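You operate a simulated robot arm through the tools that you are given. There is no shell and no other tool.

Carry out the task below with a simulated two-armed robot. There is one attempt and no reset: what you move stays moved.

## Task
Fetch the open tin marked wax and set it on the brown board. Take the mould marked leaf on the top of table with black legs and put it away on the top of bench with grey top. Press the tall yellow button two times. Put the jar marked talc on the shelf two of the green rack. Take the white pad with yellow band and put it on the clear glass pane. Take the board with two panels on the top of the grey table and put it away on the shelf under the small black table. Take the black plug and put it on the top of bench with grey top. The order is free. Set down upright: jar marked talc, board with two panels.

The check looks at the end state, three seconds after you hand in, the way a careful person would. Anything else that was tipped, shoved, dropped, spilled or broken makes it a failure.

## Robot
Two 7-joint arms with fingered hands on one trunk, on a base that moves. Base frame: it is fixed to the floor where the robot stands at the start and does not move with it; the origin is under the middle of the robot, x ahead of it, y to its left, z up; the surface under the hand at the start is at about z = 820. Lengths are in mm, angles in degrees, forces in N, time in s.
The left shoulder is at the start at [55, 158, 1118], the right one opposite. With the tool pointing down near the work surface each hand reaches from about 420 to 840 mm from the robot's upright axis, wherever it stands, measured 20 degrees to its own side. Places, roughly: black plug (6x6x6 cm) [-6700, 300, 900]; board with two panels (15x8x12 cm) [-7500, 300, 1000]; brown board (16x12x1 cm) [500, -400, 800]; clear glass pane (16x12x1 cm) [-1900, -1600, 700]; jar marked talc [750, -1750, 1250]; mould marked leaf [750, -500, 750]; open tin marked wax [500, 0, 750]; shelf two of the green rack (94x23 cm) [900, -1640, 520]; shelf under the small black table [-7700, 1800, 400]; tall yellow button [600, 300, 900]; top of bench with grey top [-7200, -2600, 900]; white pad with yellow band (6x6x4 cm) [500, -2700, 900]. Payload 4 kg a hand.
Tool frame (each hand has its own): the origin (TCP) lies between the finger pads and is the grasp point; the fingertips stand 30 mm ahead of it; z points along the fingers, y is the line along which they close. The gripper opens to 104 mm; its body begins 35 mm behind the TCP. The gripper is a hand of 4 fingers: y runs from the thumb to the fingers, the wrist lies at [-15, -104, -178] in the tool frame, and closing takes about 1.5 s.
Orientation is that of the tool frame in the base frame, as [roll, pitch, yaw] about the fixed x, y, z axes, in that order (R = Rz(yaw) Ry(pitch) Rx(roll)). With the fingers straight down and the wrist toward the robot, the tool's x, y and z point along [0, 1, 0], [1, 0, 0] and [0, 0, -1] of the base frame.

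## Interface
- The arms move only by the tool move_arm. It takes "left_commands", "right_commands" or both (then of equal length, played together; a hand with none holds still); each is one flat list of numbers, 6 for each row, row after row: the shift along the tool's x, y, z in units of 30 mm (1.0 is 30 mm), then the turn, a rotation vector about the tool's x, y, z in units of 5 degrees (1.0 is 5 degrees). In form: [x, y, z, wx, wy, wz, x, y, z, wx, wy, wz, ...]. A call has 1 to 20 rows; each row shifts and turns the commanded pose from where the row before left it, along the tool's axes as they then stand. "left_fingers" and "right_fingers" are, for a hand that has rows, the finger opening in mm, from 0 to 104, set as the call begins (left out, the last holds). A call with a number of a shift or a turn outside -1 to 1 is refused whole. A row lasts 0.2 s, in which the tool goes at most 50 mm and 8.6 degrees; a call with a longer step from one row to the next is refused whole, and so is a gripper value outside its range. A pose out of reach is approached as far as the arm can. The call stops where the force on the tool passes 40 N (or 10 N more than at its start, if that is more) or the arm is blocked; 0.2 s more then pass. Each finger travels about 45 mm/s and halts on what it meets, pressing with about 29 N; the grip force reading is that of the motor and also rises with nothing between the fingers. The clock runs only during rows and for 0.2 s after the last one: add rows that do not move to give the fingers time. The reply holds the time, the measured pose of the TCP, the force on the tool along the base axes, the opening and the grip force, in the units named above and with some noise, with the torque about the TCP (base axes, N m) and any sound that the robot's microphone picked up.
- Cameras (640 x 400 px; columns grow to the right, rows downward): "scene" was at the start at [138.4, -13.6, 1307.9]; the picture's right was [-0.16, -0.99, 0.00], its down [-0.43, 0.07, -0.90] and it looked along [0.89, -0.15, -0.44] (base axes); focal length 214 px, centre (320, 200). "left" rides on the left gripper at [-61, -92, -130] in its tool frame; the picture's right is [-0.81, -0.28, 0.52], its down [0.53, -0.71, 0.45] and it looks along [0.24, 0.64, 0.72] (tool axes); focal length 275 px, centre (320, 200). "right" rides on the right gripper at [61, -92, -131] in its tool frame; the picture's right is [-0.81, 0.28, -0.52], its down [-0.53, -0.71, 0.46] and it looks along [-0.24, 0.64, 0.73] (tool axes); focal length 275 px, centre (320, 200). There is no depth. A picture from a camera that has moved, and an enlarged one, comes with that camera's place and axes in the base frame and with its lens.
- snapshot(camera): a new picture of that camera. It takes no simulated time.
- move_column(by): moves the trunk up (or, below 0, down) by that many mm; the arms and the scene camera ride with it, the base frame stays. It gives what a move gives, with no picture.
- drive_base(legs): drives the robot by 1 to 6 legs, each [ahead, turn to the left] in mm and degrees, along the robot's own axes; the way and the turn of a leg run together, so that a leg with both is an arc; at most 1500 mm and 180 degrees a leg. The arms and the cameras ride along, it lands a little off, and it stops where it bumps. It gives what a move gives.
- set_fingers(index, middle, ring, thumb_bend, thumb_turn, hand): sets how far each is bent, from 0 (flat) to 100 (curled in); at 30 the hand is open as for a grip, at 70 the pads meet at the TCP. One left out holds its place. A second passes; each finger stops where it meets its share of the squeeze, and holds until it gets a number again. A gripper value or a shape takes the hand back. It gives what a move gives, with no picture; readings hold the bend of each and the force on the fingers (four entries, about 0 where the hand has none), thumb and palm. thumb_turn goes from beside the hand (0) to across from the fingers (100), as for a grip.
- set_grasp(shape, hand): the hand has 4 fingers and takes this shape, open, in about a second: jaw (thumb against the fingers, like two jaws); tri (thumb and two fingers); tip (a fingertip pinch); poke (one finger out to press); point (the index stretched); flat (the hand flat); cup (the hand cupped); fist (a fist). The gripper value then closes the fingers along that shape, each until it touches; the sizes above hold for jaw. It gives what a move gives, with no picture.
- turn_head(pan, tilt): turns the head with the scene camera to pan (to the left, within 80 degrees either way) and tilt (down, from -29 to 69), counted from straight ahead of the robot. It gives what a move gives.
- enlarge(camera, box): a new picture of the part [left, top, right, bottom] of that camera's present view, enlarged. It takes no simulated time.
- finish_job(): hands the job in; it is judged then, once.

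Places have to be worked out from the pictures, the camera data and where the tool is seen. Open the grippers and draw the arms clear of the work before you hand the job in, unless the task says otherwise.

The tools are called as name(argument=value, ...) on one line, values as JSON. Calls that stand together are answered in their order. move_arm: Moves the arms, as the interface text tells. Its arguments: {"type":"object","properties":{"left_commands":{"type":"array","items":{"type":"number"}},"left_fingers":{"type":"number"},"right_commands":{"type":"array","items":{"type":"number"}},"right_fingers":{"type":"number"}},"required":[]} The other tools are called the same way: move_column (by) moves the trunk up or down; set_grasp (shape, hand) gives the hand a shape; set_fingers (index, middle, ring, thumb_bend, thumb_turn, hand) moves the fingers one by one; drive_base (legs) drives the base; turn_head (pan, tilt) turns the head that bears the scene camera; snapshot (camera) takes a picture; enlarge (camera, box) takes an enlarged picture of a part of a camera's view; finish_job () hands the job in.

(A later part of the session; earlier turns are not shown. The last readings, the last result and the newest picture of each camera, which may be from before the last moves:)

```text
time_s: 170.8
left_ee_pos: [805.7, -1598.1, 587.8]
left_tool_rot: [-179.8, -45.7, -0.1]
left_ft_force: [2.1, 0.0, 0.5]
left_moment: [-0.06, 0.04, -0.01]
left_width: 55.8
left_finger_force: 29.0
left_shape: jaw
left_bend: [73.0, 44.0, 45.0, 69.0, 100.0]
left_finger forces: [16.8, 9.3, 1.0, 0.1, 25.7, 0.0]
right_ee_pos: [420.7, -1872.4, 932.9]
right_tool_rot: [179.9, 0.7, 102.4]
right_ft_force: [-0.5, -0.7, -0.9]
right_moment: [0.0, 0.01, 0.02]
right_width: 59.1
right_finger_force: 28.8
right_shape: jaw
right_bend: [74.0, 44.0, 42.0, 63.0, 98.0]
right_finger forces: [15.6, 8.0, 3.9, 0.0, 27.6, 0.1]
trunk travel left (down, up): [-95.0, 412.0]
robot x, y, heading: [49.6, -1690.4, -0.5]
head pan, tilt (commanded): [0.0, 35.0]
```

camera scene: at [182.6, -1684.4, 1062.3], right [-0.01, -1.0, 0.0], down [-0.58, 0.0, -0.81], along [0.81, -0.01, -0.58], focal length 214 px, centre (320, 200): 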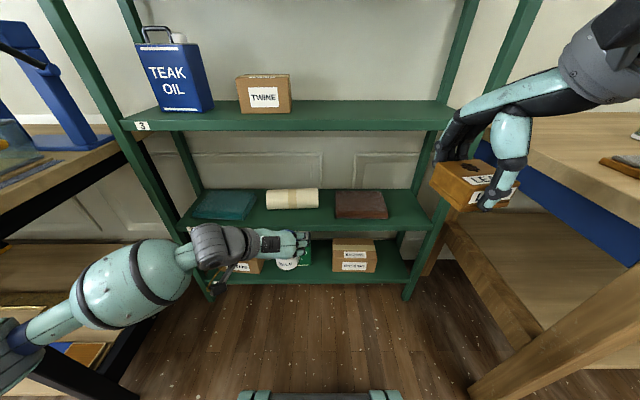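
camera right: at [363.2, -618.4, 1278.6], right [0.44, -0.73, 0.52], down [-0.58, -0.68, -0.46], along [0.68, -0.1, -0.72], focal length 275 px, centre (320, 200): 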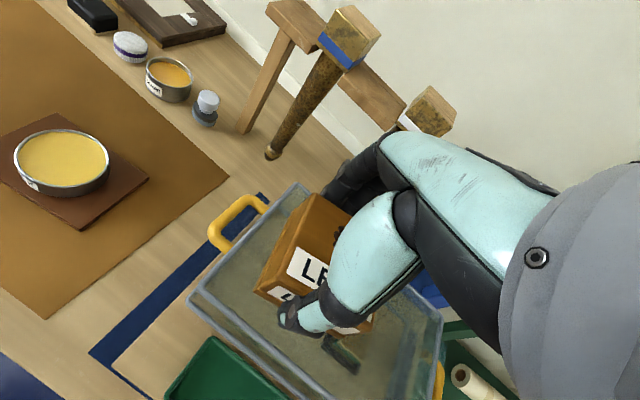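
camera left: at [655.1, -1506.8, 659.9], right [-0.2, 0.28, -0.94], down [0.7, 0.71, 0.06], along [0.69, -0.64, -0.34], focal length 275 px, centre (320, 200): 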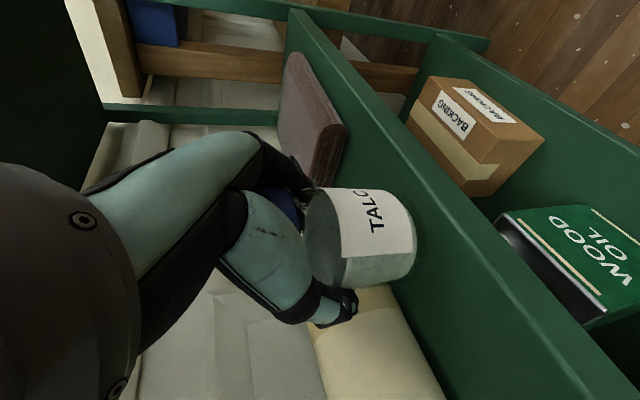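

The load went from −3.9 N to +0.5 N, so the jar base has touched shelf 2 (z≈520). I ease the thumb back slightly first to relax the squeeze without pushing the jar.

move_arm(left_commands=[-0.024, 0, 0.023, 0, 0, 0, 0, 0, 0, 0, 0, 0])

set_fingers(hand="left", thumb_bend=66)

enlarge(camera="scene", box=[230, 170, 350, 260])

enlarge(camera="left", box=[280, 140, 520, 330])

```text
time_s: 171.4
left_ee_pos: [804.5, -1597.8, 586.8]
left_tool_rot: [-179.7, -45.7, -0.2]
left_ft_force: [1.9, -1.2, 1.5]
left_moment: [-0.02, 0.02, 0.03]
left_width: 56.0
left_finger_force: 29.2
left_shape: jaw
left_bend: [73.0, 44.0, 45.0, 69.0, 100.0]
left_finger forces: [16.6, 9.4, 1.3, 0.0, 25.8, 0.0]
right_ee_pos: [421.0, -1873.8, 933.4]
right_tool_rot: [179.9, 0.5, 102.4]
right_ft_force: [0.5, 0.5, -1.5]
right_moment: [0.03, 0.0, 0.02]
right_width: 59.2
right_finger_force: 29.5
right_shape: jaw
right_bend: [74.0, 44.0, 42.0, 63.0, 98.0]
right_finger forces: [15.5, 8.0, 3.9, 0.0, 27.6, 0.0]
trunk travel left (down, up): [-95.0, 412.0]
robot x, y, heading: [49.7, -1683.9, -0.4]
head pan, tilt (commanded): [0.0, 35.0]
```

```text
time_s: 172.4
left_ee_pos: [804.8, -1597.5, 585.8]
left_tool_rot: [-179.8, -45.5, 0.0]
left_ft_force: [-0.5, -0.9, -1.3]
left_moment: [-0.05, 0.12, 0.07]
left_width: 60.9
left_finger_force: 23.1
left_shape: fingers
left_bend: [74.0, 45.0, 45.0, 54.0, 100.0]
left_finger forces: [15.0, 8.6, 1.3, 0.0, 21.7, 0.0]
right_ee_pos: [421.2, -1873.9, 932.5]
right_tool_rot: [179.8, 0.6, 102.4]
right_ft_force: [0.3, -0.7, -1.6]
right_moment: [0.01, -0.02, -0.02]
right_width: 59.1
right_finger_force: 29.1
right_shape: jaw
right_bend: [74.0, 44.0, 42.0, 63.0, 98.0]
right_finger forces: [15.7, 7.9, 3.9, 0.0, 27.5, 0.0]
trunk travel left (down, up): [-95.0, 412.0]
robot x, y, heading: [48.6, -1685.5, -0.2]
head pan, tilt (commanded): [0.0, 35.0]
```

```text
4.44 times, centred on (290, 215) of scene
camera zoom: at [182.6, -1684.5, 1062.3], right [-0.01, -1.0, 0.0], down [-0.58, 0.0, -0.81], along [0.81, -0.01, -0.58], focal length 953 px, centre (453, 133)
```

zoom: 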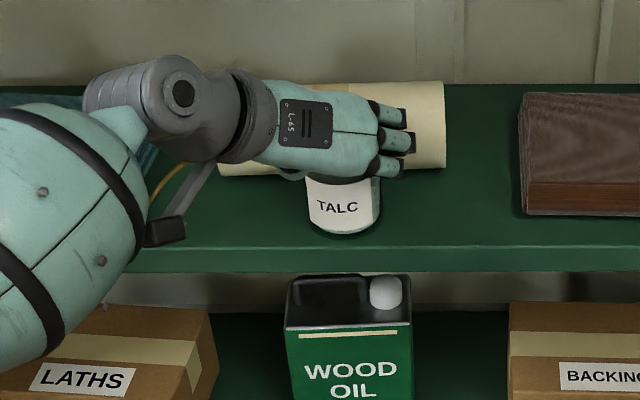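

```text
2.11 times, centred on (400, 235) of left
camera zoom: at [668.8, -1507.1, 633.1], right [-0.2, 0.28, -0.94], down [0.7, 0.71, 0.06], along [0.69, -0.64, -0.34], focal length 580 px, centre (152, 126)
```

zoom: 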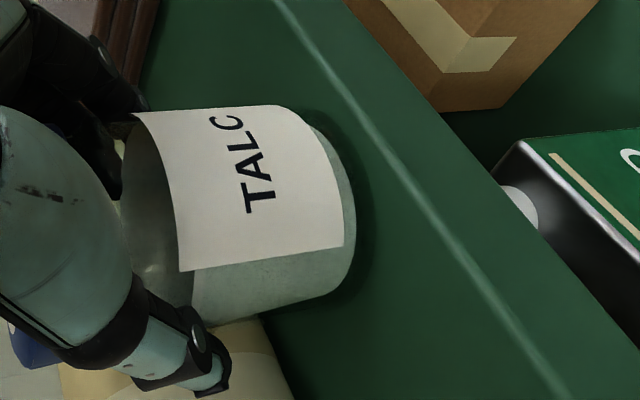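

The thumb was pushed back to 54 but the jar still stands. I now open thumb and fingers together fully.

set_fingers(hand="left", index=22, middle=22, ring=22, thumb_bend=20)

enlarge(camera="scene", box=[230, 170, 350, 260])

enlarge(camera="left", box=[280, 140, 520, 330])

```text
time_s: 173.4
left_ee_pos: [804.8, -1598.2, 586.5]
left_tool_rot: [-179.6, -45.6, -0.1]
left_ft_force: [-0.1, 0.2, -1.1]
left_moment: [-0.01, 0.0, 0.03]
left_width: 121.9
left_finger_force: 0.1
left_shape: fingers
left_bend: [22.0, 22.0, 22.0, 20.0, 100.0]
left_finger forces: [0.0, 0.0, 0.0, 0.0, 0.0, 0.1]
right_ee_pos: [421.3, -1872.9, 933.9]
right_tool_rot: [179.9, 0.6, 102.3]
right_ft_force: [0.7, 0.9, -0.8]
right_moment: [0.02, 0.0, -0.01]
right_width: 59.0
right_finger_force: 29.1
right_shape: jaw
right_bend: [74.0, 44.0, 42.0, 63.0, 98.0]
right_finger forces: [15.6, 8.0, 3.9, 0.1, 27.6, 0.0]
trunk travel left (down, up): [-95.0, 412.0]
robot x, y, heading: [51.8, -1684.8, -0.3]
head pan, tilt (commanded): [0.0, 35.0]
```

```text
4.44 times, centred on (290, 215) of scene
camera zoom: at [182.4, -1684.5, 1062.3], right [-0.01, -1.0, 0.0], down [-0.58, 0.0, -0.81], along [0.81, -0.01, -0.58], focal length 953 px, centre (453, 133)
```

zoom: 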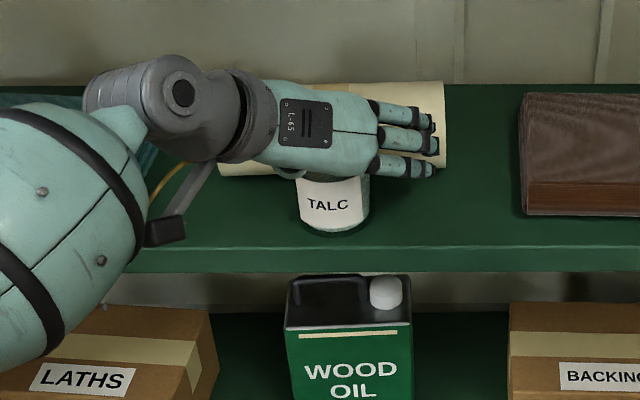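

```text
2.11 times, centred on (400, 235) of left
camera zoom: at [668.8, -1507.1, 633.4], right [-0.2, 0.28, -0.94], down [0.7, 0.71, 0.07], along [0.69, -0.64, -0.33], focal length 580 px, centre (152, 126)
```

zoom: 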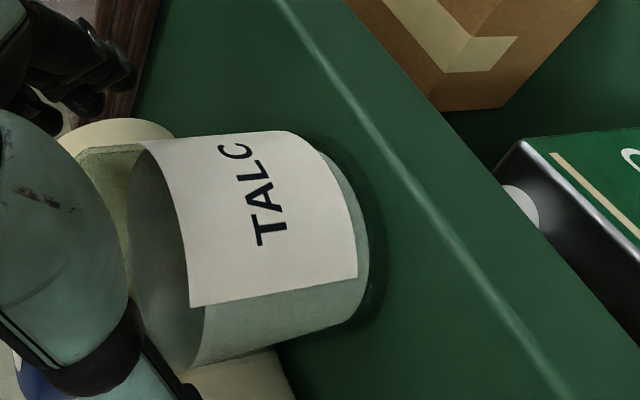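

The jar stands free on shelf 2. I pull the open hand straight back out.

move_arm(left_commands=[-0.25, 0, -0.256, 0, 0, 0, -0.4, 0, -0.409, 0, 0, 0, -0.6, 0, -0.614, 0, 0, 0, -0.6, 0, -0.614, 0, 0, 0, -0.6, 0, -0.614, 0, 0, 0, -0.6, 0, -0.614, 0, 0, 0, -0.6, 0, -0.614, 0, 0, 0, -0.6, 0, -0.614, 0, 0, 0, -0.6, 0, -0.614, 0, 0, 0, 0, 0, 0, 0, 0, 0])

enlarge(camera="scene", box=[180, 150, 440, 300])

snapshot(camera="left")

```text
time_s: 175.6
left_ee_pos: [597.1, -1598.0, 585.9]
left_tool_rot: [-179.7, -45.6, -0.2]
left_ft_force: [-0.8, -1.0, -0.5]
left_moment: [0.0, 0.03, -0.01]
left_width: 122.1
left_finger_force: 0.0
left_shape: fingers
left_bend: [22.0, 22.0, 22.0, 20.0, 100.0]
left_finger forces: [0.0, 0.1, 0.1, 0.0, 0.1, 0.0]
right_ee_pos: [421.4, -1873.2, 933.2]
right_tool_rot: [179.7, 0.6, 102.4]
right_ft_force: [0.2, 0.4, -0.7]
right_moment: [0.05, -0.03, 0.01]
right_width: 59.0
right_finger_force: 28.9
right_shape: jaw
right_bend: [74.0, 44.0, 42.0, 63.0, 98.0]
right_finger forces: [15.5, 7.9, 4.0, 0.0, 27.6, 0.0]
trunk travel left (down, up): [-95.0, 412.0]
robot x, y, heading: [50.9, -1684.7, -0.5]
head pan, tilt (commanded): [0.0, 35.0]
```

```text
2.46 times, centred on (310, 225) of scene
camera zoom: at [182.5, -1684.5, 1062.3], right [-0.01, -1.0, 0.0], down [-0.58, 0.0, -0.81], along [0.81, -0.01, -0.58], focal length 528 px, centre (345, 138)
```

zoom: 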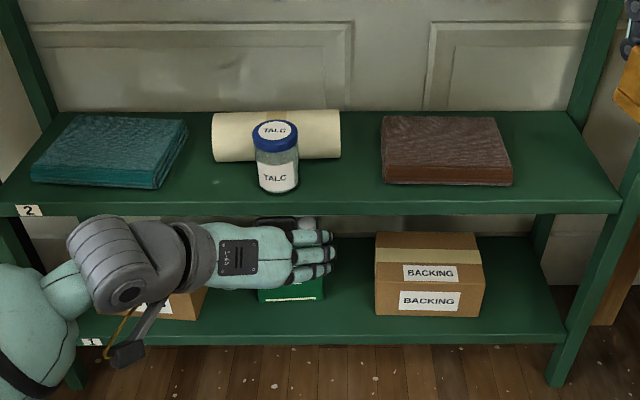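

```text
taken
camera left: at [460.0, -1508.0, 632.6], right [-0.2, 0.28, -0.94], down [0.7, 0.71, 0.07], along [0.69, -0.64, -0.34], focal length 275 px, centre (320, 200)
```

left: 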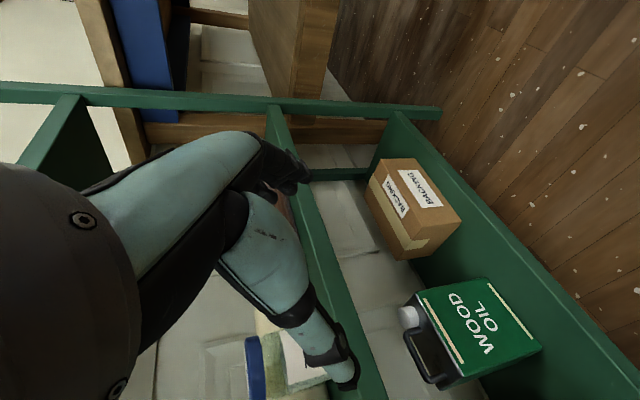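

TALC stands upright on shelf 2. I raise the left hand in front of the rack, then raise the trunk.

move_arm(left_commands=[-0.4, 0, -0.4, 0, 0, 0, -0.4, 0, -0.4, 0, 0, 0, 0.5, -0.1, -0.85, 0, 0, 0, 0.5, -0.1, -0.85, 0, 0, 0, 0.5, -0.1, -0.85, 0, 0, 0, 0.5, -0.1, -0.85, 0, 0, 0, 0.5, -0.1, -0.85, 0, 0, 0, 0.5, -0.1, -0.85, 0, 0, 0, 0.5, -0.1, -0.85, 0, 0, 0, 0.5, -0.1, -0.85, 0, 0, 0, 0.5, -0.1, -0.85, 0, 0, 0, 0.5, -0.1, -0.85, 0, 0, 0, 0.5, -0.1, -0.85, 0, 0, 0, 0.5, -0.1, -0.85, 0, 0, 0, 0, 0, 0, 0, 0, 0], left_fingers=104)

move_column(by=230)

snapshot(camera="scene")

```text
time_s: 178.8
left_ee_pos: [471.2, -1561.9, 930.1]
left_tool_rot: [-179.8, -45.6, -0.1]
left_ft_force: [0.4, 0.6, -0.3]
left_moment: [-0.02, 0.04, 0.03]
left_width: 103.9
left_finger_force: 0.1
left_shape: jaw
left_bend: [30.0, 30.0, 30.0, 30.0, 98.0]
left_finger forces: [0.0, 0.0, 0.1, 0.0, 0.0, 0.0]
right_ee_pos: [420.8, -1872.2, 933.7]
right_tool_rot: [179.7, 0.6, 102.4]
right_ft_force: [0.1, -1.0, -1.7]
right_moment: [0.01, -0.04, 0.01]
right_width: 59.3
right_finger_force: 29.3
right_shape: jaw
right_bend: [74.0, 44.0, 42.0, 63.0, 98.0]
right_finger forces: [15.6, 8.0, 3.9, 0.0, 27.6, 0.0]
trunk travel left (down, up): [-95.0, 412.0]
robot x, y, heading: [49.1, -1689.3, -0.2]
head pan, tilt (commanded): [0.0, 35.0]
```

```text
time_s: 181.2
left_ee_pos: [470.4, -1562.3, 1160.0]
left_tool_rot: [-179.5, -45.9, -0.2]
left_ft_force: [0.5, -0.2, -0.5]
left_moment: [-0.01, -0.03, 0.0]
left_width: 104.0
left_finger_force: 0.2
left_shape: jaw
left_bend: [30.0, 30.0, 30.0, 30.0, 98.0]
left_finger forces: [0.0, 0.1, 0.1, 0.0, 0.0, 0.0]
right_ee_pos: [421.4, -1872.5, 1163.6]
right_tool_rot: [179.7, 0.6, 102.4]
right_ft_force: [0.6, -0.4, -0.5]
right_moment: [0.02, -0.03, -0.02]
right_width: 59.2
right_finger_force: 28.9
right_shape: jaw
right_bend: [74.0, 44.0, 42.0, 63.0, 98.0]
right_finger forces: [15.6, 8.0, 3.9, 0.0, 27.5, 0.0]
trunk travel left (down, up): [-325.0, 182.0]
robot x, y, heading: [50.0, -1681.7, -0.4]
head pan, tilt (commanded): [0.0, 35.0]
```

```text
taken
camera scene: at [185.5, -1684.5, 1292.3], right [-0.01, -1.0, 0.0], down [-0.58, 0.0, -0.81], along [0.81, -0.01, -0.58], focal length 214 px, centre (320, 200)
```

scene: 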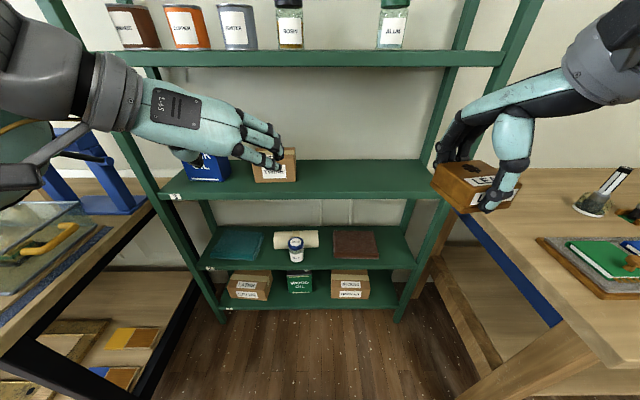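

All good. I bring the left hand back to pointing straight down (undo the pitch), then drive toward table 2.

move_arm(left_commands=[0, 0, 0, 0, -1, 0, 0, 0, 0, 0, -1, 0, 0, 0, 0, 0, -1, 0, 0, 0, 0, 0, -1, 0, 0, 0, 0, 0, -1, 0, 0, 0, 0, 0, -1, 0, 0, 0, 0, 0, -1, 0, 0, 0, 0, 0, -1, 0, 0, 0, 0, 0, -1, 0, 0, 0, 0, 0, -0.18, 0, 0, 0, 0, 0, 0, 0])

drive_base(legs=[[-350, 0], [0, -90], [1100, 0], [0, 90]])

turn_head(pan=0, tilt=35)

snapshot(camera="scene")

```text
time_s: 183.6
left_ee_pos: [470.3, -1563.2, 1159.6]
left_tool_rot: [-179.7, 0.4, 0.2]
left_ft_force: [-0.2, 0.5, 0.3]
left_moment: [-0.02, -0.02, -0.01]
left_width: 103.9
left_finger_force: 0.1
left_shape: jaw
left_bend: [30.0, 30.0, 30.0, 30.0, 98.0]
left_finger forces: [0.0, 0.1, 0.1, 0.1, 0.1, 0.0]
right_ee_pos: [421.3, -1872.3, 1162.9]
right_tool_rot: [179.8, 0.6, 102.4]
right_ft_force: [-0.3, -0.5, 0.0]
right_moment: [0.03, -0.04, 0.0]
right_width: 59.0
right_finger_force: 29.3
right_shape: jaw
right_bend: [74.0, 44.0, 42.0, 63.0, 98.0]
right_finger forces: [15.7, 8.2, 3.9, 0.1, 27.4, 0.0]
trunk travel left (down, up): [-325.0, 182.0]
robot x, y, heading: [49.3, -1685.9, -0.4]
head pan, tilt (commanded): [0.0, 35.0]
```

```text
time_s: 200.3
left_ee_pos: [134.8, -2613.2, 1158.3]
left_tool_rot: [-179.6, 0.3, 1.9]
left_ft_force: [0.1, 0.7, -0.3]
left_moment: [0.0, 0.03, 0.01]
left_width: 104.0
left_finger_force: 0.1
left_shape: jaw
left_bend: [30.0, 30.0, 30.0, 30.0, 98.0]
left_finger forces: [0.0, 0.0, 0.0, 0.1, 0.0, 0.0]
right_ee_pos: [94.3, -2924.8, 1163.6]
right_tool_rot: [179.8, 0.6, 104.2]
right_ft_force: [0.3, -0.5, -1.1]
right_moment: [0.02, -0.01, -0.02]
right_width: 59.1
right_finger_force: 29.1
right_shape: jaw
right_bend: [74.0, 45.0, 42.0, 63.0, 98.0]
right_finger forces: [15.0, 7.5, 3.5, 0.0, 26.0, 0.0]
trunk travel left (down, up): [-325.0, 182.0]
robot x, y, heading: [-284.6, -2759.9, 1.4]
head pan, tilt (commanded): [0.0, 35.0]
```

```text
time_s: 200.9
left_ee_pos: [120.0, -2613.8, 1163.1]
left_tool_rot: [-179.8, -0.4, 1.8]
left_ft_force: [-0.3, -0.4, 0.9]
left_moment: [0.02, -0.03, 0.0]
left_width: 103.9
left_finger_force: 0.2
left_shape: jaw
left_bend: [30.0, 30.0, 30.0, 30.0, 97.0]
left_finger forces: [0.0, 0.0, 0.0, 0.0, 0.1, 0.1]
right_ee_pos: [81.1, -2927.2, 1167.7]
right_tool_rot: [179.2, 0.8, 104.1]
right_ft_force: [-0.3, -0.2, -1.0]
right_moment: [0.03, -0.03, 0.01]
right_width: 58.7
right_finger_force: 29.0
right_shape: jaw
right_bend: [74.0, 45.0, 42.0, 63.0, 98.0]
right_finger forces: [15.3, 7.8, 3.8, 0.1, 26.8, 0.0]
trunk travel left (down, up): [-325.0, 182.0]
robot x, y, heading: [-281.0, -2760.0, 1.6]
head pan, tilt (commanded): [0.0, 35.0]
```

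```text
taken
camera scene: at [-145.6, -2757.2, 1292.2], right [0.02, -1.0, 0.0], down [-0.59, -0.01, -0.81], along [0.81, 0.02, -0.59], focal length 214 px, centre (320, 200)
```

scene: 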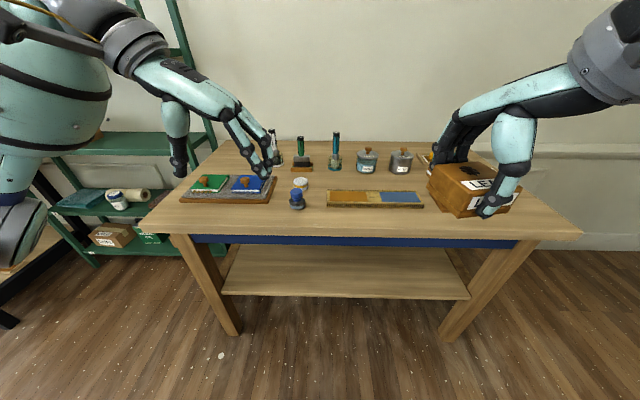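

Table 2 is in view; the white pad with the yellow band is near the middle. I enlarge to measure.

enlarge(camera="scene", box=[170, 120, 440, 250])

enlarge(camera="scene", box=[260, 160, 340, 220])

```text
2.37 times, centred on (305, 185) of scene
camera zoom: at [-145.6, -2757.2, 1292.2], right [0.02, -1.0, 0.0], down [-0.59, -0.01, -0.81], along [0.81, 0.02, -0.59], focal length 508 px, centre (356, 236)
```

zoom: 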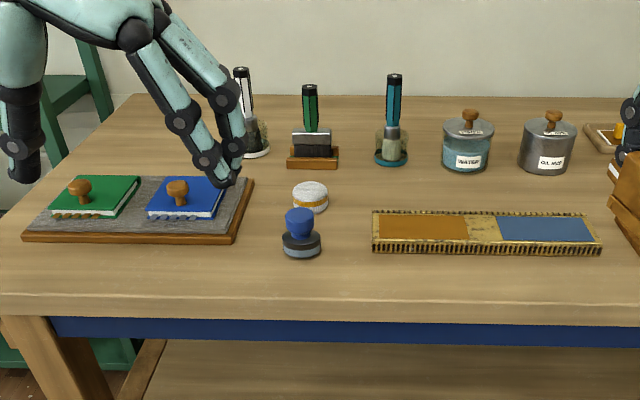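

```text
6.67 times, centred on (300, 190) of scene
camera zoom: at [-145.6, -2757.2, 1292.2], right [0.02, -1.0, 0.0], down [-0.59, -0.01, -0.81], along [0.81, 0.02, -0.59], focal length 1430 px, centre (453, 267)
```

zoom: 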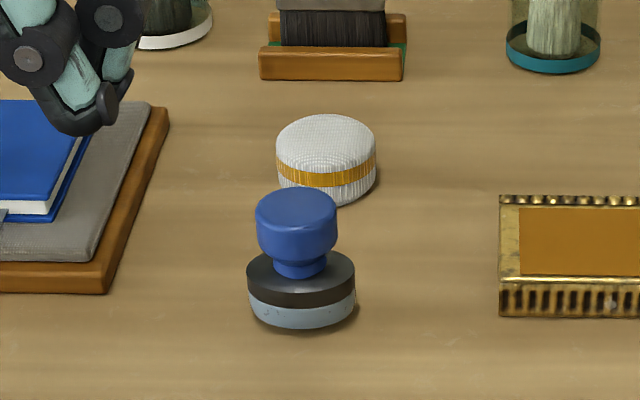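

Triangulating, the pad centre is ≈[527,-2671,878] on a table top at z≈858, with a blue stamp 45 mm in front of it; a grip from left/right (present hand yaw) suits. I drive in 220 mm.

drive_base(legs=[[0, -1.5], [220, 0]])

turn_head(pan=0, tilt=45)

snapshot(camera="scene")

snapshot(camera="left")

```text
time_s: 203.0
left_ee_pos: [347.1, -2625.1, 1163.4]
left_tool_rot: [-179.7, -0.4, 0.4]
left_ft_force: [-0.6, -0.3, -0.1]
left_moment: [0.02, 0.06, 0.0]
left_width: 104.0
left_finger_force: 0.0
left_shape: jaw
left_bend: [30.0, 30.0, 30.0, 30.0, 97.0]
left_finger forces: [0.0, 0.0, 0.0, 0.0, 0.0, 0.0]
right_ee_pos: [300.1, -2935.6, 1168.5]
right_tool_rot: [179.1, 0.8, 102.5]
right_ft_force: [0.4, -0.4, -1.7]
right_moment: [0.02, -0.01, 0.0]
right_width: 58.8
right_finger_force: 29.0
right_shape: jaw
right_bend: [74.0, 45.0, 42.0, 63.0, 98.0]
right_finger forces: [15.3, 7.8, 3.9, 0.0, 26.9, 0.0]
trunk travel left (down, up): [-325.0, 182.0]
robot x, y, heading: [-61.2, -2762.7, 0.2]
head pan, tilt (commanded): [0.0, 35.0]
```

```text
time_s: 203.8
left_ee_pos: [333.1, -2624.5, 1169.2]
left_tool_rot: [-179.7, -1.1, 0.5]
left_ft_force: [-0.6, 0.8, 0.4]
left_moment: [0.0, 0.01, 0.04]
left_width: 104.2
left_finger_force: 0.0
left_shape: jaw
left_bend: [30.0, 30.0, 30.0, 30.0, 97.0]
left_finger forces: [0.0, 0.0, 0.0, 0.0, 0.0, 0.1]
right_ee_pos: [286.4, -2936.4, 1170.3]
right_tool_rot: [178.4, 1.0, 102.5]
right_ft_force: [-0.8, 0.0, -1.3]
right_moment: [0.0, 0.0, -0.03]
right_width: 58.8
right_finger_force: 29.0
right_shape: jaw
right_bend: [74.0, 45.0, 42.0, 63.0, 98.0]
right_finger forces: [15.5, 8.2, 4.1, 0.0, 27.6, 0.1]
trunk travel left (down, up): [-325.0, 182.0]
robot x, y, heading: [-56.1, -2763.7, -0.2]
head pan, tilt (commanded): [0.0, 45.0]
```

```text
taken
camera scene: at [69.5, -2761.2, 1277.6], right [0.0, -1.0, 0.0], down [-0.72, 0.0, -0.7], along [0.7, 0.0, -0.72], focal length 214 px, centre (320, 200)
```

scene: 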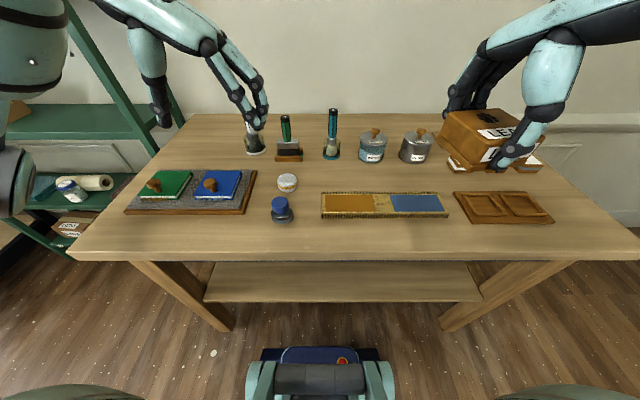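

```text
taken
camera left: at [268.5, -2534.9, 1297.9], right [-0.8, 0.27, -0.53], down [0.54, 0.72, -0.44], along [0.26, -0.64, -0.72], focal length 275 px, centre (320, 200)
```

left: 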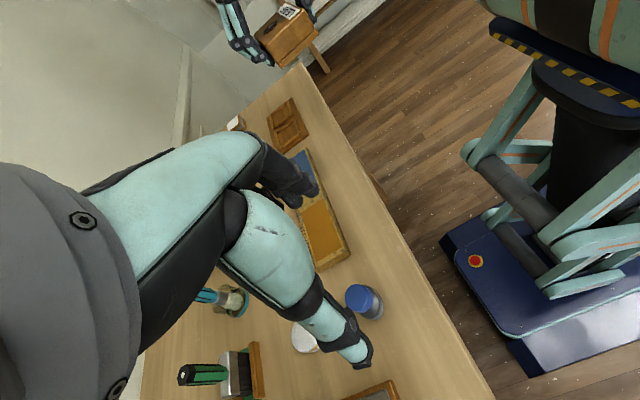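

The pad measures at ≈[526,-2669]. I move the open left hand above it, TCP ≈[527,-2669,1000].

move_arm(left_commands=[0.924, 0.214, 0.8, 0, -0.22, 0, 0.924, 0.214, 0.8, 0, 0, 0, 0.924, 0.214, 0.8, 0, 0, 0, 0.924, 0.214, 0.8, 0, 0, 0, 0.924, 0.214, 0.8, 0, 0, 0, 0.924, 0.214, 0.8, 0, 0, 0, 0.924, 0.214, 0.8, 0, 0, 0, 0, 0, 0, 0, 0, 0, 0, 0, 0, 0, 0, 0])

snapshot(camera="left")

enlarge(camera="scene", box=[230, 120, 350, 240])

```text
time_s: 205.8
left_ee_pos: [527.7, -2667.5, 1000.7]
left_tool_rot: [-179.7, -0.1, 0.4]
left_ft_force: [0.9, -0.1, 0.3]
left_moment: [0.0, 0.01, 0.01]
left_width: 103.8
left_finger_force: 0.0
left_shape: jaw
left_bend: [30.0, 30.0, 30.0, 30.0, 97.0]
left_finger forces: [0.0, 0.1, 0.0, 0.0, 0.0, 0.0]
right_ee_pos: [284.9, -2936.9, 1171.9]
right_tool_rot: [178.4, 1.0, 102.6]
right_ft_force: [-0.3, 0.6, -0.8]
right_moment: [0.02, -0.02, 0.0]
right_width: 59.0
right_finger_force: 29.5
right_shape: jaw
right_bend: [74.0, 45.0, 42.0, 63.0, 98.0]
right_finger forces: [15.6, 8.1, 4.0, 0.0, 27.7, 0.0]
trunk travel left (down, up): [-325.0, 182.0]
robot x, y, heading: [-59.1, -2763.5, -0.0]
head pan, tilt (commanded): [0.0, 45.0]
```

```text
taken
camera left: at [466.0, -2577.3, 1131.1], right [-0.81, 0.27, -0.52], down [0.53, 0.72, -0.45], along [0.25, -0.64, -0.73], focal length 275 px, centre (320, 200)
```

left: 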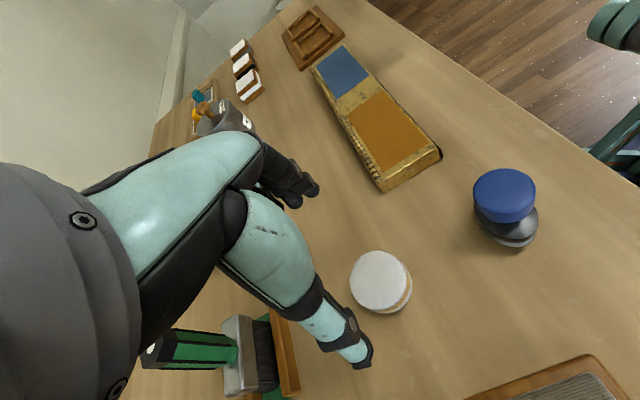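

```text
3.33 times, centred on (290, 180) of scene
camera zoom: at [69.3, -2761.3, 1277.6], right [0.0, -1.0, 0.0], down [-0.72, 0.0, -0.7], along [0.7, 0.0, -0.72], focal length 715 px, centre (420, 267)
```

zoom: 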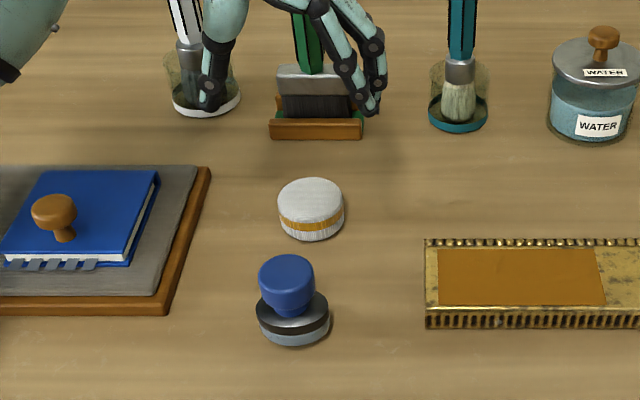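

Pad centre ≈[523,-2667]. I shift 4 mm back and descend 85 mm, then check.

move_arm(left_commands=[-0.14, 0, 0.6, 0, 0, 0, 0, 0, 0.7, 0, 0, 0, 0, 0, 0.7, 0, 0, 0, 0, 0, 0.5, 0, 0, 0, 0, 0, 0.33, 0, 0, 0, 0, 0, 0, 0, 0, 0])

snapshot(camera="left")

enlarge(camera="scene", box=[230, 120, 350, 240])

```text
time_s: 207.2
left_ee_pos: [524.6, -2666.7, 916.1]
left_tool_rot: [-179.7, -0.2, 0.5]
left_ft_force: [0.1, 0.0, -0.1]
left_moment: [-0.03, 0.01, -0.01]
left_width: 104.0
left_finger_force: 0.2
left_shape: jaw
left_bend: [30.0, 30.0, 30.0, 30.0, 97.0]
left_finger forces: [0.1, 0.1, 0.0, 0.1, 0.0, 0.0]
right_ee_pos: [285.8, -2937.3, 1171.9]
right_tool_rot: [178.4, 0.9, 102.6]
right_ft_force: [-0.1, 0.0, -0.5]
right_moment: [-0.02, 0.03, -0.03]
right_width: 58.7
right_finger_force: 29.1
right_shape: jaw
right_bend: [74.0, 45.0, 42.0, 63.0, 98.0]
right_finger forces: [15.5, 8.0, 4.0, 0.0, 27.7, 0.1]
trunk travel left (down, up): [-325.0, 182.0]
robot x, y, heading: [-62.2, -2763.8, -0.1]
head pan, tilt (commanded): [0.0, 45.0]
```

```text
taken
camera left: at [461.8, -2577.0, 1045.9], right [-0.81, 0.27, -0.52], down [0.53, 0.72, -0.45], along [0.25, -0.64, -0.73], focal length 275 px, centre (320, 200)
```

left: 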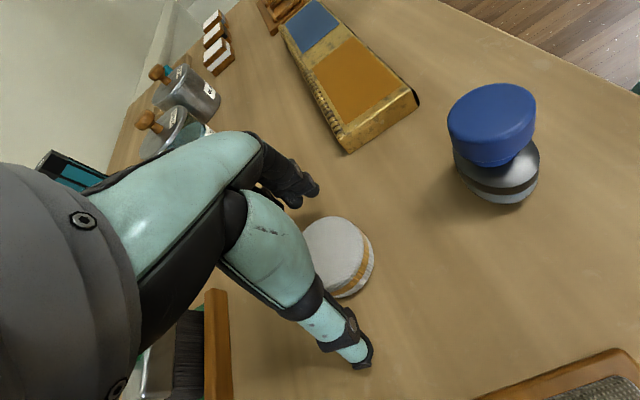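

```text
3.33 times, centred on (290, 180) of scene
camera zoom: at [69.0, -2761.2, 1277.6], right [0.0, -1.0, 0.0], down [-0.72, 0.0, -0.7], along [0.7, 0.0, -0.72], focal length 715 px, centre (420, 267)
```

zoom: 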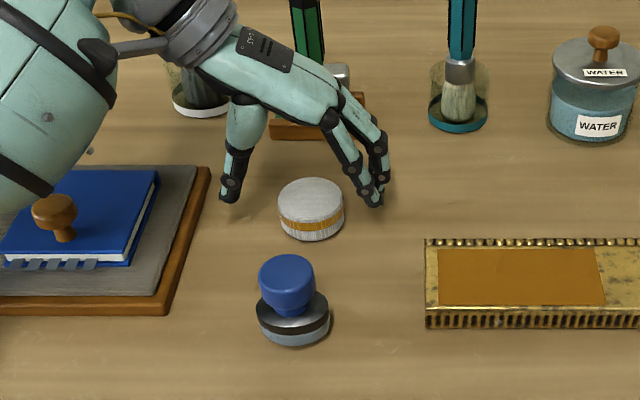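

The pad is ≈4 mm to the right of the grip centre. I correct, descend 21 mm, and close.

move_arm(left_commands=[0, 0.13, 0.35, 0, 0, 0, 0, 0, 0.35, 0, 0, 0, 0, 0, 0, 0, 0, 0])

enlarge(camera="scene", box=[230, 120, 350, 240])

move_arm(left_commands=[0, 0, 0, 0, 0, 0, 0, 0, 0, 0, 0, 0, 0, 0, 0, 0, 0, 0, 0, 0, 0, 0, 0, 0, 0, 0, 0, 0, 0, 0, 0, 0, 0, 0, 0, 0, 0, 0, 0, 0, 0, 0, 0, 0, 0, 0, 0, 0], left_fingers=42)

snapshot(camera="left")

enlarge(camera="scene", box=[230, 120, 350, 240])

```text
time_s: 207.9
left_ee_pos: [523.0, -2670.6, 896.2]
left_tool_rot: [-179.8, -0.1, 0.4]
left_ft_force: [0.7, 0.3, -0.4]
left_moment: [-0.02, 0.01, -0.01]
left_width: 104.1
left_finger_force: 0.1
left_shape: jaw
left_bend: [30.0, 30.0, 30.0, 30.0, 97.0]
left_finger forces: [0.0, 0.1, 0.0, 0.0, 0.0, 0.0]
right_ee_pos: [286.2, -2935.7, 1171.6]
right_tool_rot: [178.4, 0.9, 102.6]
right_ft_force: [0.5, -0.1, -1.0]
right_moment: [-0.03, 0.01, -0.02]
right_width: 58.7
right_finger_force: 29.1
right_shape: jaw
right_bend: [74.0, 45.0, 42.0, 63.0, 98.0]
right_finger forces: [15.5, 8.1, 4.0, 0.1, 27.7, 0.0]
trunk travel left (down, up): [-325.0, 182.0]
robot x, y, heading: [-59.8, -2764.5, -0.3]
head pan, tilt (commanded): [0.0, 45.0]
```

```text
3.33 times, centred on (290, 180) of scene
camera zoom: at [69.1, -2761.3, 1277.6], right [0.0, -1.0, 0.0], down [-0.72, 0.0, -0.7], along [0.7, 0.0, -0.72], focal length 715 px, centre (420, 267)
```

zoom: 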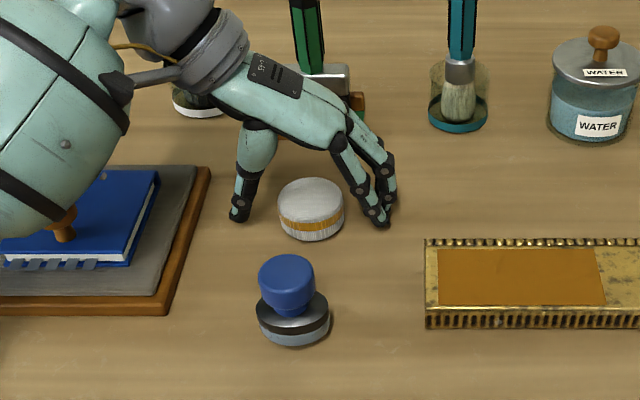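

```text
time_s: 209.8
left_ee_pos: [523.3, -2670.3, 895.4]
left_tool_rot: [-179.6, 0.0, 0.4]
left_ft_force: [-0.1, -0.4, 0.7]
left_moment: [-0.01, 0.04, 0.0]
left_width: 45.9
left_finger_force: 28.8
left_shape: jaw
left_bend: [74.0, 47.0, 51.0, 72.0, 100.0]
left_finger forces: [15.6, 9.3, 0.2, 0.0, 24.7, 0.0]
right_ee_pos: [285.3, -2936.6, 1171.7]
right_tool_rot: [178.4, 1.1, 102.5]
right_ft_force: [0.1, -0.6, -1.1]
right_moment: [0.01, 0.03, -0.01]
right_width: 58.7
right_finger_force: 29.1
right_shape: jaw
right_bend: [74.0, 45.0, 42.0, 63.0, 98.0]
right_finger forces: [15.5, 8.1, 4.0, 0.0, 27.7, 0.1]
trunk travel left (down, up): [-325.0, 182.0]
robot x, y, heading: [-58.3, -2763.9, 0.1]
head pan, tilt (commanded): [0.0, 45.0]
```

```text
taken
camera left: at [460.8, -2581.7, 1025.4], right [-0.81, 0.27, -0.52], down [0.53, 0.72, -0.45], along [0.25, -0.64, -0.73], focal length 275 px, centre (320, 200)
```

left: 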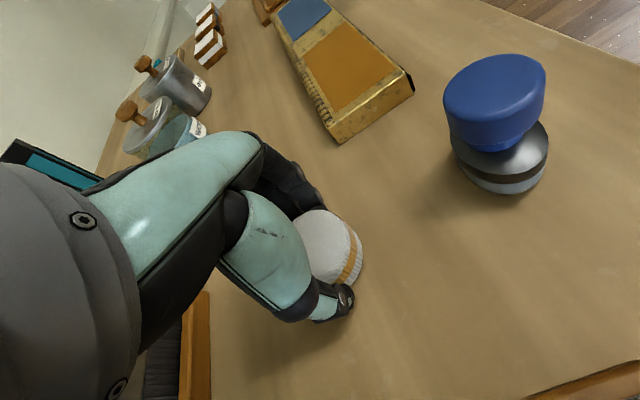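

```text
3.33 times, centred on (290, 180) of scene
camera zoom: at [69.2, -2761.2, 1277.6], right [0.0, -1.0, 0.0], down [-0.72, 0.0, -0.7], along [0.7, 0.0, -0.72], focal length 715 px, centre (420, 267)
```

zoom: 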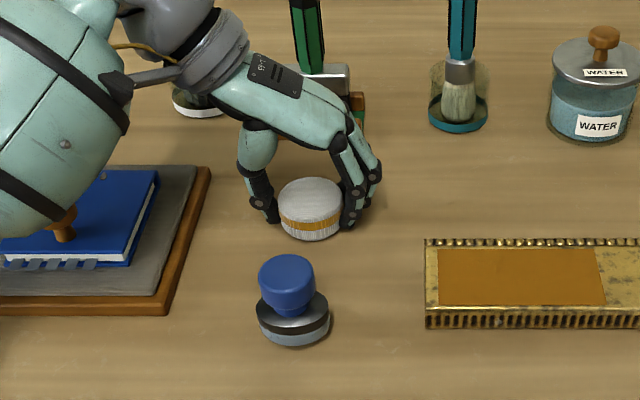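

The pad is gripped (thumb 25 N, index/middle opposing). I lift it slowly and check.

move_arm(left_commands=[0, 0, -0.2, 0, 0, 0, 0, 0, -0.3, 0, 0, 0, 0, 0, -0.5, 0, 0, 0, 0, 0, -0.7, 0, 0, 0, 0, 0, -0.8, 0, 0, 0, 0, 0, -0.8, 0, 0, 0, 0, 0, 0, 0, 0, 0])

snapshot(camera="left")

enlarge(camera="scene", box=[230, 120, 350, 240])

```text
time_s: 211.3
left_ee_pos: [523.7, -2669.9, 996.9]
left_tool_rot: [-179.6, 0.0, 0.4]
left_ft_force: [-0.6, 0.5, -0.3]
left_moment: [-0.01, -0.02, 0.02]
left_width: 45.8
left_finger_force: 29.0
left_shape: jaw
left_bend: [74.0, 47.0, 51.0, 72.0, 100.0]
left_finger forces: [15.5, 9.4, 0.1, 0.1, 24.7, 0.0]
right_ee_pos: [286.2, -2937.3, 1171.0]
right_tool_rot: [178.4, 1.1, 102.5]
right_ft_force: [-0.2, 0.3, -0.5]
right_moment: [0.01, -0.02, 0.01]
right_width: 58.8
right_finger_force: 28.9
right_shape: jaw
right_bend: [74.0, 45.0, 42.0, 63.0, 98.0]
right_finger forces: [15.6, 8.2, 4.0, 0.0, 27.7, 0.1]
trunk travel left (down, up): [-325.0, 182.0]
robot x, y, heading: [-63.0, -2759.3, -0.1]
head pan, tilt (commanded): [0.0, 45.0]
```

```text
taken
camera left: at [461.6, -2581.1, 1125.3], right [-0.81, 0.27, -0.52], down [0.53, 0.72, -0.45], along [0.25, -0.64, -0.73], focal length 275 px, centre (320, 200)
```

left: 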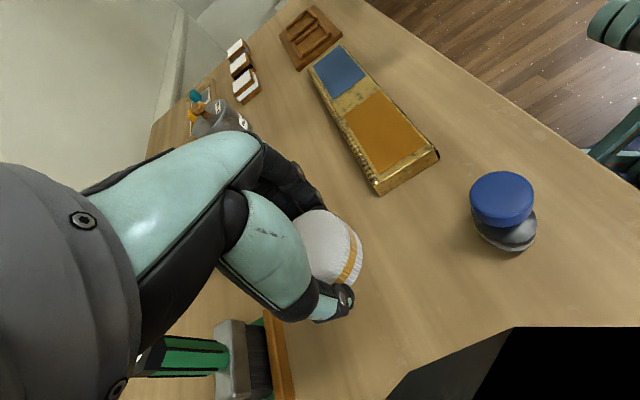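

```text
3.33 times, centred on (290, 180) of scene
camera zoom: at [69.3, -2761.0, 1277.5], right [0.0, -1.0, 0.0], down [-0.72, 0.0, -0.7], along [0.7, 0.0, -0.72], focal length 715 px, centre (420, 267)
```

zoom: 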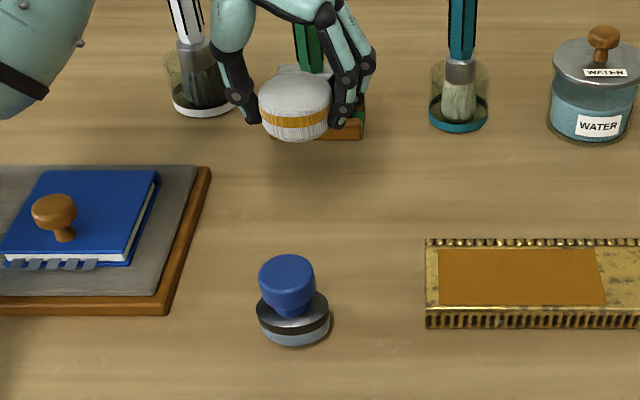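

The pad is held cleanly and the table is undisturbed. I raise and retract the left hand, then check the odd black patch in the wrist view.

move_arm(left_commands=[-0.3, -0.1, -0.9, 0, 0, 0, -0.5, -0.2, -0.9, 0, 0, 0, -0.8, -0.2, -0.8, 0, 0, 0, -0.8, -0.2, -0.8, 0, 0, 0, -0.8, -0.2, -0.8, 0, 0, 0, -0.8, -0.2, -0.7, 0, 0, 0, -0.8, -0.2, -0.5, 0, 0, 0, -0.5, 0, 0, 0, 0, 0, 0, 0, 0, 0, 0, 0])

snapshot(camera="left")

snapshot(camera="scene")

```text
time_s: 213.3
left_ee_pos: [363.7, -2635.1, 1156.4]
left_tool_rot: [-179.8, 0.0, 0.4]
left_ft_force: [0.0, 0.2, -0.6]
left_moment: [0.02, 0.02, 0.01]
left_width: 45.7
left_finger_force: 28.9
left_shape: jaw
left_bend: [74.0, 47.0, 51.0, 72.0, 100.0]
left_finger forces: [15.5, 9.5, 0.1, 0.0, 24.6, 0.0]
right_ee_pos: [286.6, -2936.4, 1173.2]
right_tool_rot: [178.4, 0.9, 102.5]
right_ft_force: [0.0, 0.3, 0.2]
right_moment: [0.01, 0.04, 0.01]
right_width: 59.0
right_finger_force: 29.0
right_shape: jaw
right_bend: [74.0, 45.0, 42.0, 63.0, 98.0]
right_finger forces: [15.6, 8.1, 4.0, 0.0, 27.6, 0.1]
trunk travel left (down, up): [-325.0, 182.0]
robot x, y, heading: [-60.4, -2765.4, -0.1]
head pan, tilt (commanded): [0.0, 45.0]
```

```text
taken
camera left: at [301.9, -2545.5, 1287.0], right [-0.81, 0.27, -0.52], down [0.53, 0.72, -0.45], along [0.25, -0.64, -0.73], focal length 275 px, centre (320, 200)
```

left: 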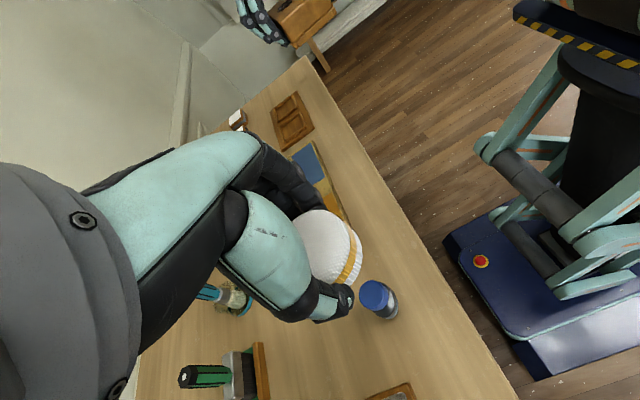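

```text
taken
camera scene: at [69.3, -2761.3, 1277.6], right [0.0, -1.0, 0.0], down [-0.72, 0.0, -0.7], along [0.7, 0.0, -0.72], focal length 214 px, centre (320, 200)
```

scene: 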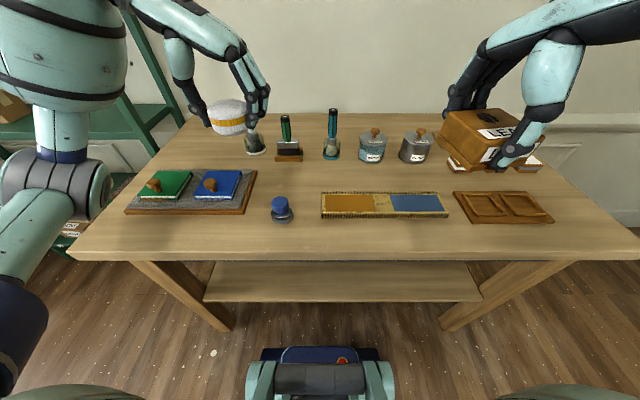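

Everything is in place. I back off and turn left toward the white table with the glass pane, then look.

drive_base(legs=[[-350, 0], [0, 143]])

turn_head(pan=0, tilt=20)

snapshot(camera="scene")

```text
time_s: 222.8
left_ee_pos: [-834.0, -2615.7, 1157.0]
left_tool_rot: [-179.7, 0.0, 144.7]
left_ft_force: [-0.7, 1.0, -0.3]
left_moment: [-0.01, 0.02, 0.01]
left_width: 45.4
left_finger_force: 28.9
left_shape: jaw
left_bend: [74.0, 47.0, 51.0, 72.0, 100.0]
left_finger forces: [15.2, 9.8, 0.2, 0.0, 24.6, 0.0]
right_ee_pos: [-594.1, -2418.2, 1171.6]
right_tool_rot: [178.4, 0.9, -113.3]
right_ft_force: [-0.3, 0.0, -0.8]
right_moment: [0.0, 0.0, 0.01]
right_width: 58.8
right_finger_force: 29.0
right_shape: jaw
right_bend: [74.0, 45.0, 42.0, 63.0, 98.0]
right_finger forces: [15.0, 7.6, 3.6, 0.1, 26.2, 0.0]
trunk travel left (down, up): [-325.0, 182.0]
robot x, y, heading: [-404.9, -2741.5, 144.4]
head pan, tilt (commanded): [0.0, 45.0]
```

```text
time_s: 223.7
left_ee_pos: [-821.0, -2623.0, 1161.8]
left_tool_rot: [-179.7, -0.7, 144.7]
left_ft_force: [0.0, 0.8, -0.2]
left_moment: [0.0, 0.0, 0.0]
left_width: 45.4
left_finger_force: 29.0
left_shape: jaw
left_bend: [74.0, 47.0, 51.0, 72.0, 100.0]
left_finger forces: [15.6, 9.8, 0.3, 0.0, 25.0, 0.0]
right_ee_pos: [-581.0, -2424.6, 1176.2]
right_tool_rot: [177.6, 1.2, -113.3]
right_ft_force: [1.4, -0.8, -1.3]
right_moment: [0.0, 0.01, 0.03]
right_width: 58.6
right_finger_force: 29.3
right_shape: jaw
right_bend: [74.0, 45.0, 42.0, 63.0, 98.0]
right_finger forces: [15.0, 7.6, 3.8, 0.1, 26.5, 0.0]
trunk travel left (down, up): [-325.0, 182.0]
robot x, y, heading: [-406.3, -2742.5, 144.3]
head pan, tilt (commanded): [0.0, 20.0]
```

```text
taken
camera scene: at [-517.7, -2659.1, 1316.1], right [0.59, 0.81, 0.0], down [0.29, -0.21, -0.93], along [-0.76, 0.55, -0.36], focal length 214 px, centre (320, 200)
```

scene: 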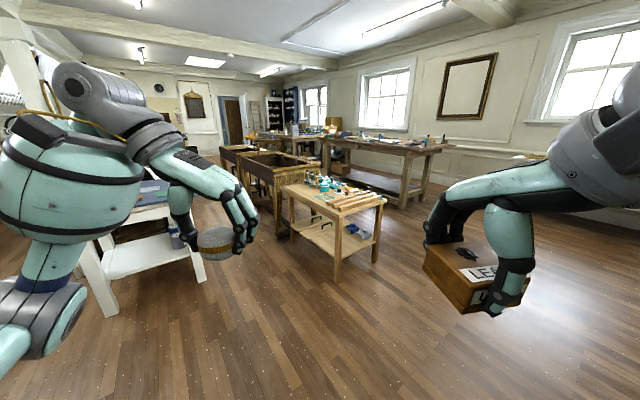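

The pane's rough place projects onto the small wooden table in the middle. I enlarge that.

enlarge(camera="scene", box=[250, 150, 410, 280])

enlarge(camera="scene", box=[60, 100, 460, 280])

```text
3.08 times, centred on (330, 215) of scene
camera zoom: at [-517.7, -2659.1, 1316.1], right [0.59, 0.81, 0.0], down [0.29, -0.21, -0.93], along [-0.76, 0.55, -0.36], focal length 660 px, centre (289, 154)
```

zoom: 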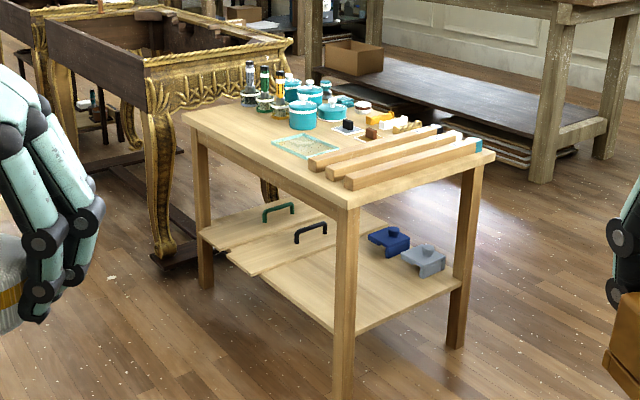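

```text
1.60 times, centred on (260, 190) of scene
camera zoom: at [-517.7, -2659.1, 1316.1], right [0.59, 0.81, 0.0], down [0.29, -0.21, -0.93], along [-0.76, 0.55, -0.36], focal length 343 px, centre (416, 216)
```

zoom: 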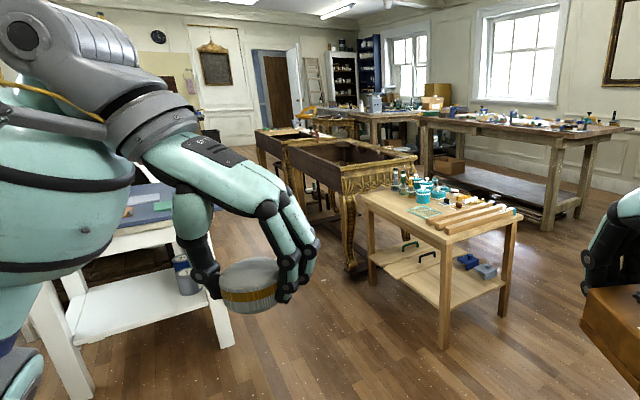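

The clear pane lies on the small wooden table near its south side, ≈[-1834,-1660,705]. I drive to a spot south of it, around [-1684,-2300], and turn to face it (+y).

drive_base(legs=[[0, 16.6], [1352, 0], [0, -71]])

turn_head(pan=0, tilt=40)

snapshot(camera="scene")

```text
time_s: 235.3
left_ee_pos: [-1783.2, -1901.0, 1161.3]
left_tool_rot: [-179.6, -0.7, 89.7]
left_ft_force: [0.8, 0.6, -0.4]
left_moment: [0.0, -0.01, 0.0]
left_width: 45.3
left_finger_force: 29.0
left_shape: jaw
left_bend: [74.0, 47.0, 51.0, 72.0, 100.0]
left_finger forces: [15.1, 9.8, 0.4, 0.0, 24.9, 0.0]
right_ee_pos: [-1481.1, -1984.1, 1174.2]
right_tool_rot: [177.7, 1.4, -168.3]
right_ft_force: [-0.3, 0.4, -1.3]
right_moment: [0.01, 0.01, -0.01]
right_width: 58.6
right_finger_force: 29.3
right_shape: jaw
right_bend: [74.0, 45.0, 43.0, 63.0, 98.0]
right_finger forces: [14.8, 7.4, 3.5, 0.1, 25.8, 0.0]
trunk travel left (down, up): [-325.0, 182.0]
robot x, y, heading: [-1653.8, -2311.0, 89.1]
head pan, tilt (commanded): [0.0, 20.0]
```

```text
time_s: 236.2
left_ee_pos: [-1783.5, -1915.7, 1167.5]
left_tool_rot: [-179.6, -1.5, 89.8]
left_ft_force: [0.6, -0.1, -0.5]
left_moment: [0.03, 0.01, 0.03]
left_width: 45.2
left_finger_force: 28.7
left_shape: jaw
left_bend: [74.0, 47.0, 51.0, 72.0, 100.0]
left_finger forces: [15.5, 9.8, 0.4, 0.0, 25.1, 0.0]
right_ee_pos: [-1480.9, -1998.2, 1178.7]
right_tool_rot: [176.9, 1.5, -168.2]
right_ft_force: [-0.4, 0.4, -0.4]
right_moment: [0.04, 0.01, 0.01]
right_width: 58.2
right_finger_force: 29.4
right_shape: jaw
right_bend: [74.0, 45.0, 43.0, 63.0, 98.0]
right_finger forces: [15.7, 8.0, 4.1, 0.0, 27.9, 0.0]
trunk travel left (down, up): [-325.0, 182.0]
robot x, y, heading: [-1649.6, -2314.6, 88.9]
head pan, tilt (commanded): [0.0, 40.0]
```

```text
taken
camera scene: at [-1648.1, -2179.5, 1285.0], right [1.0, -0.02, 0.0], down [-0.01, -0.65, -0.76], along [0.01, 0.76, -0.65], focal length 214 px, centre (320, 200)
```

scene: 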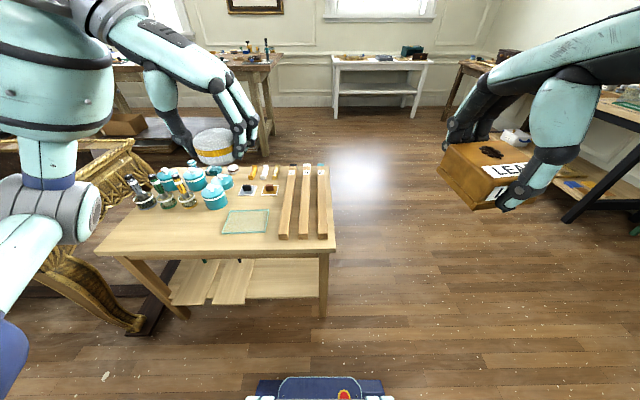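

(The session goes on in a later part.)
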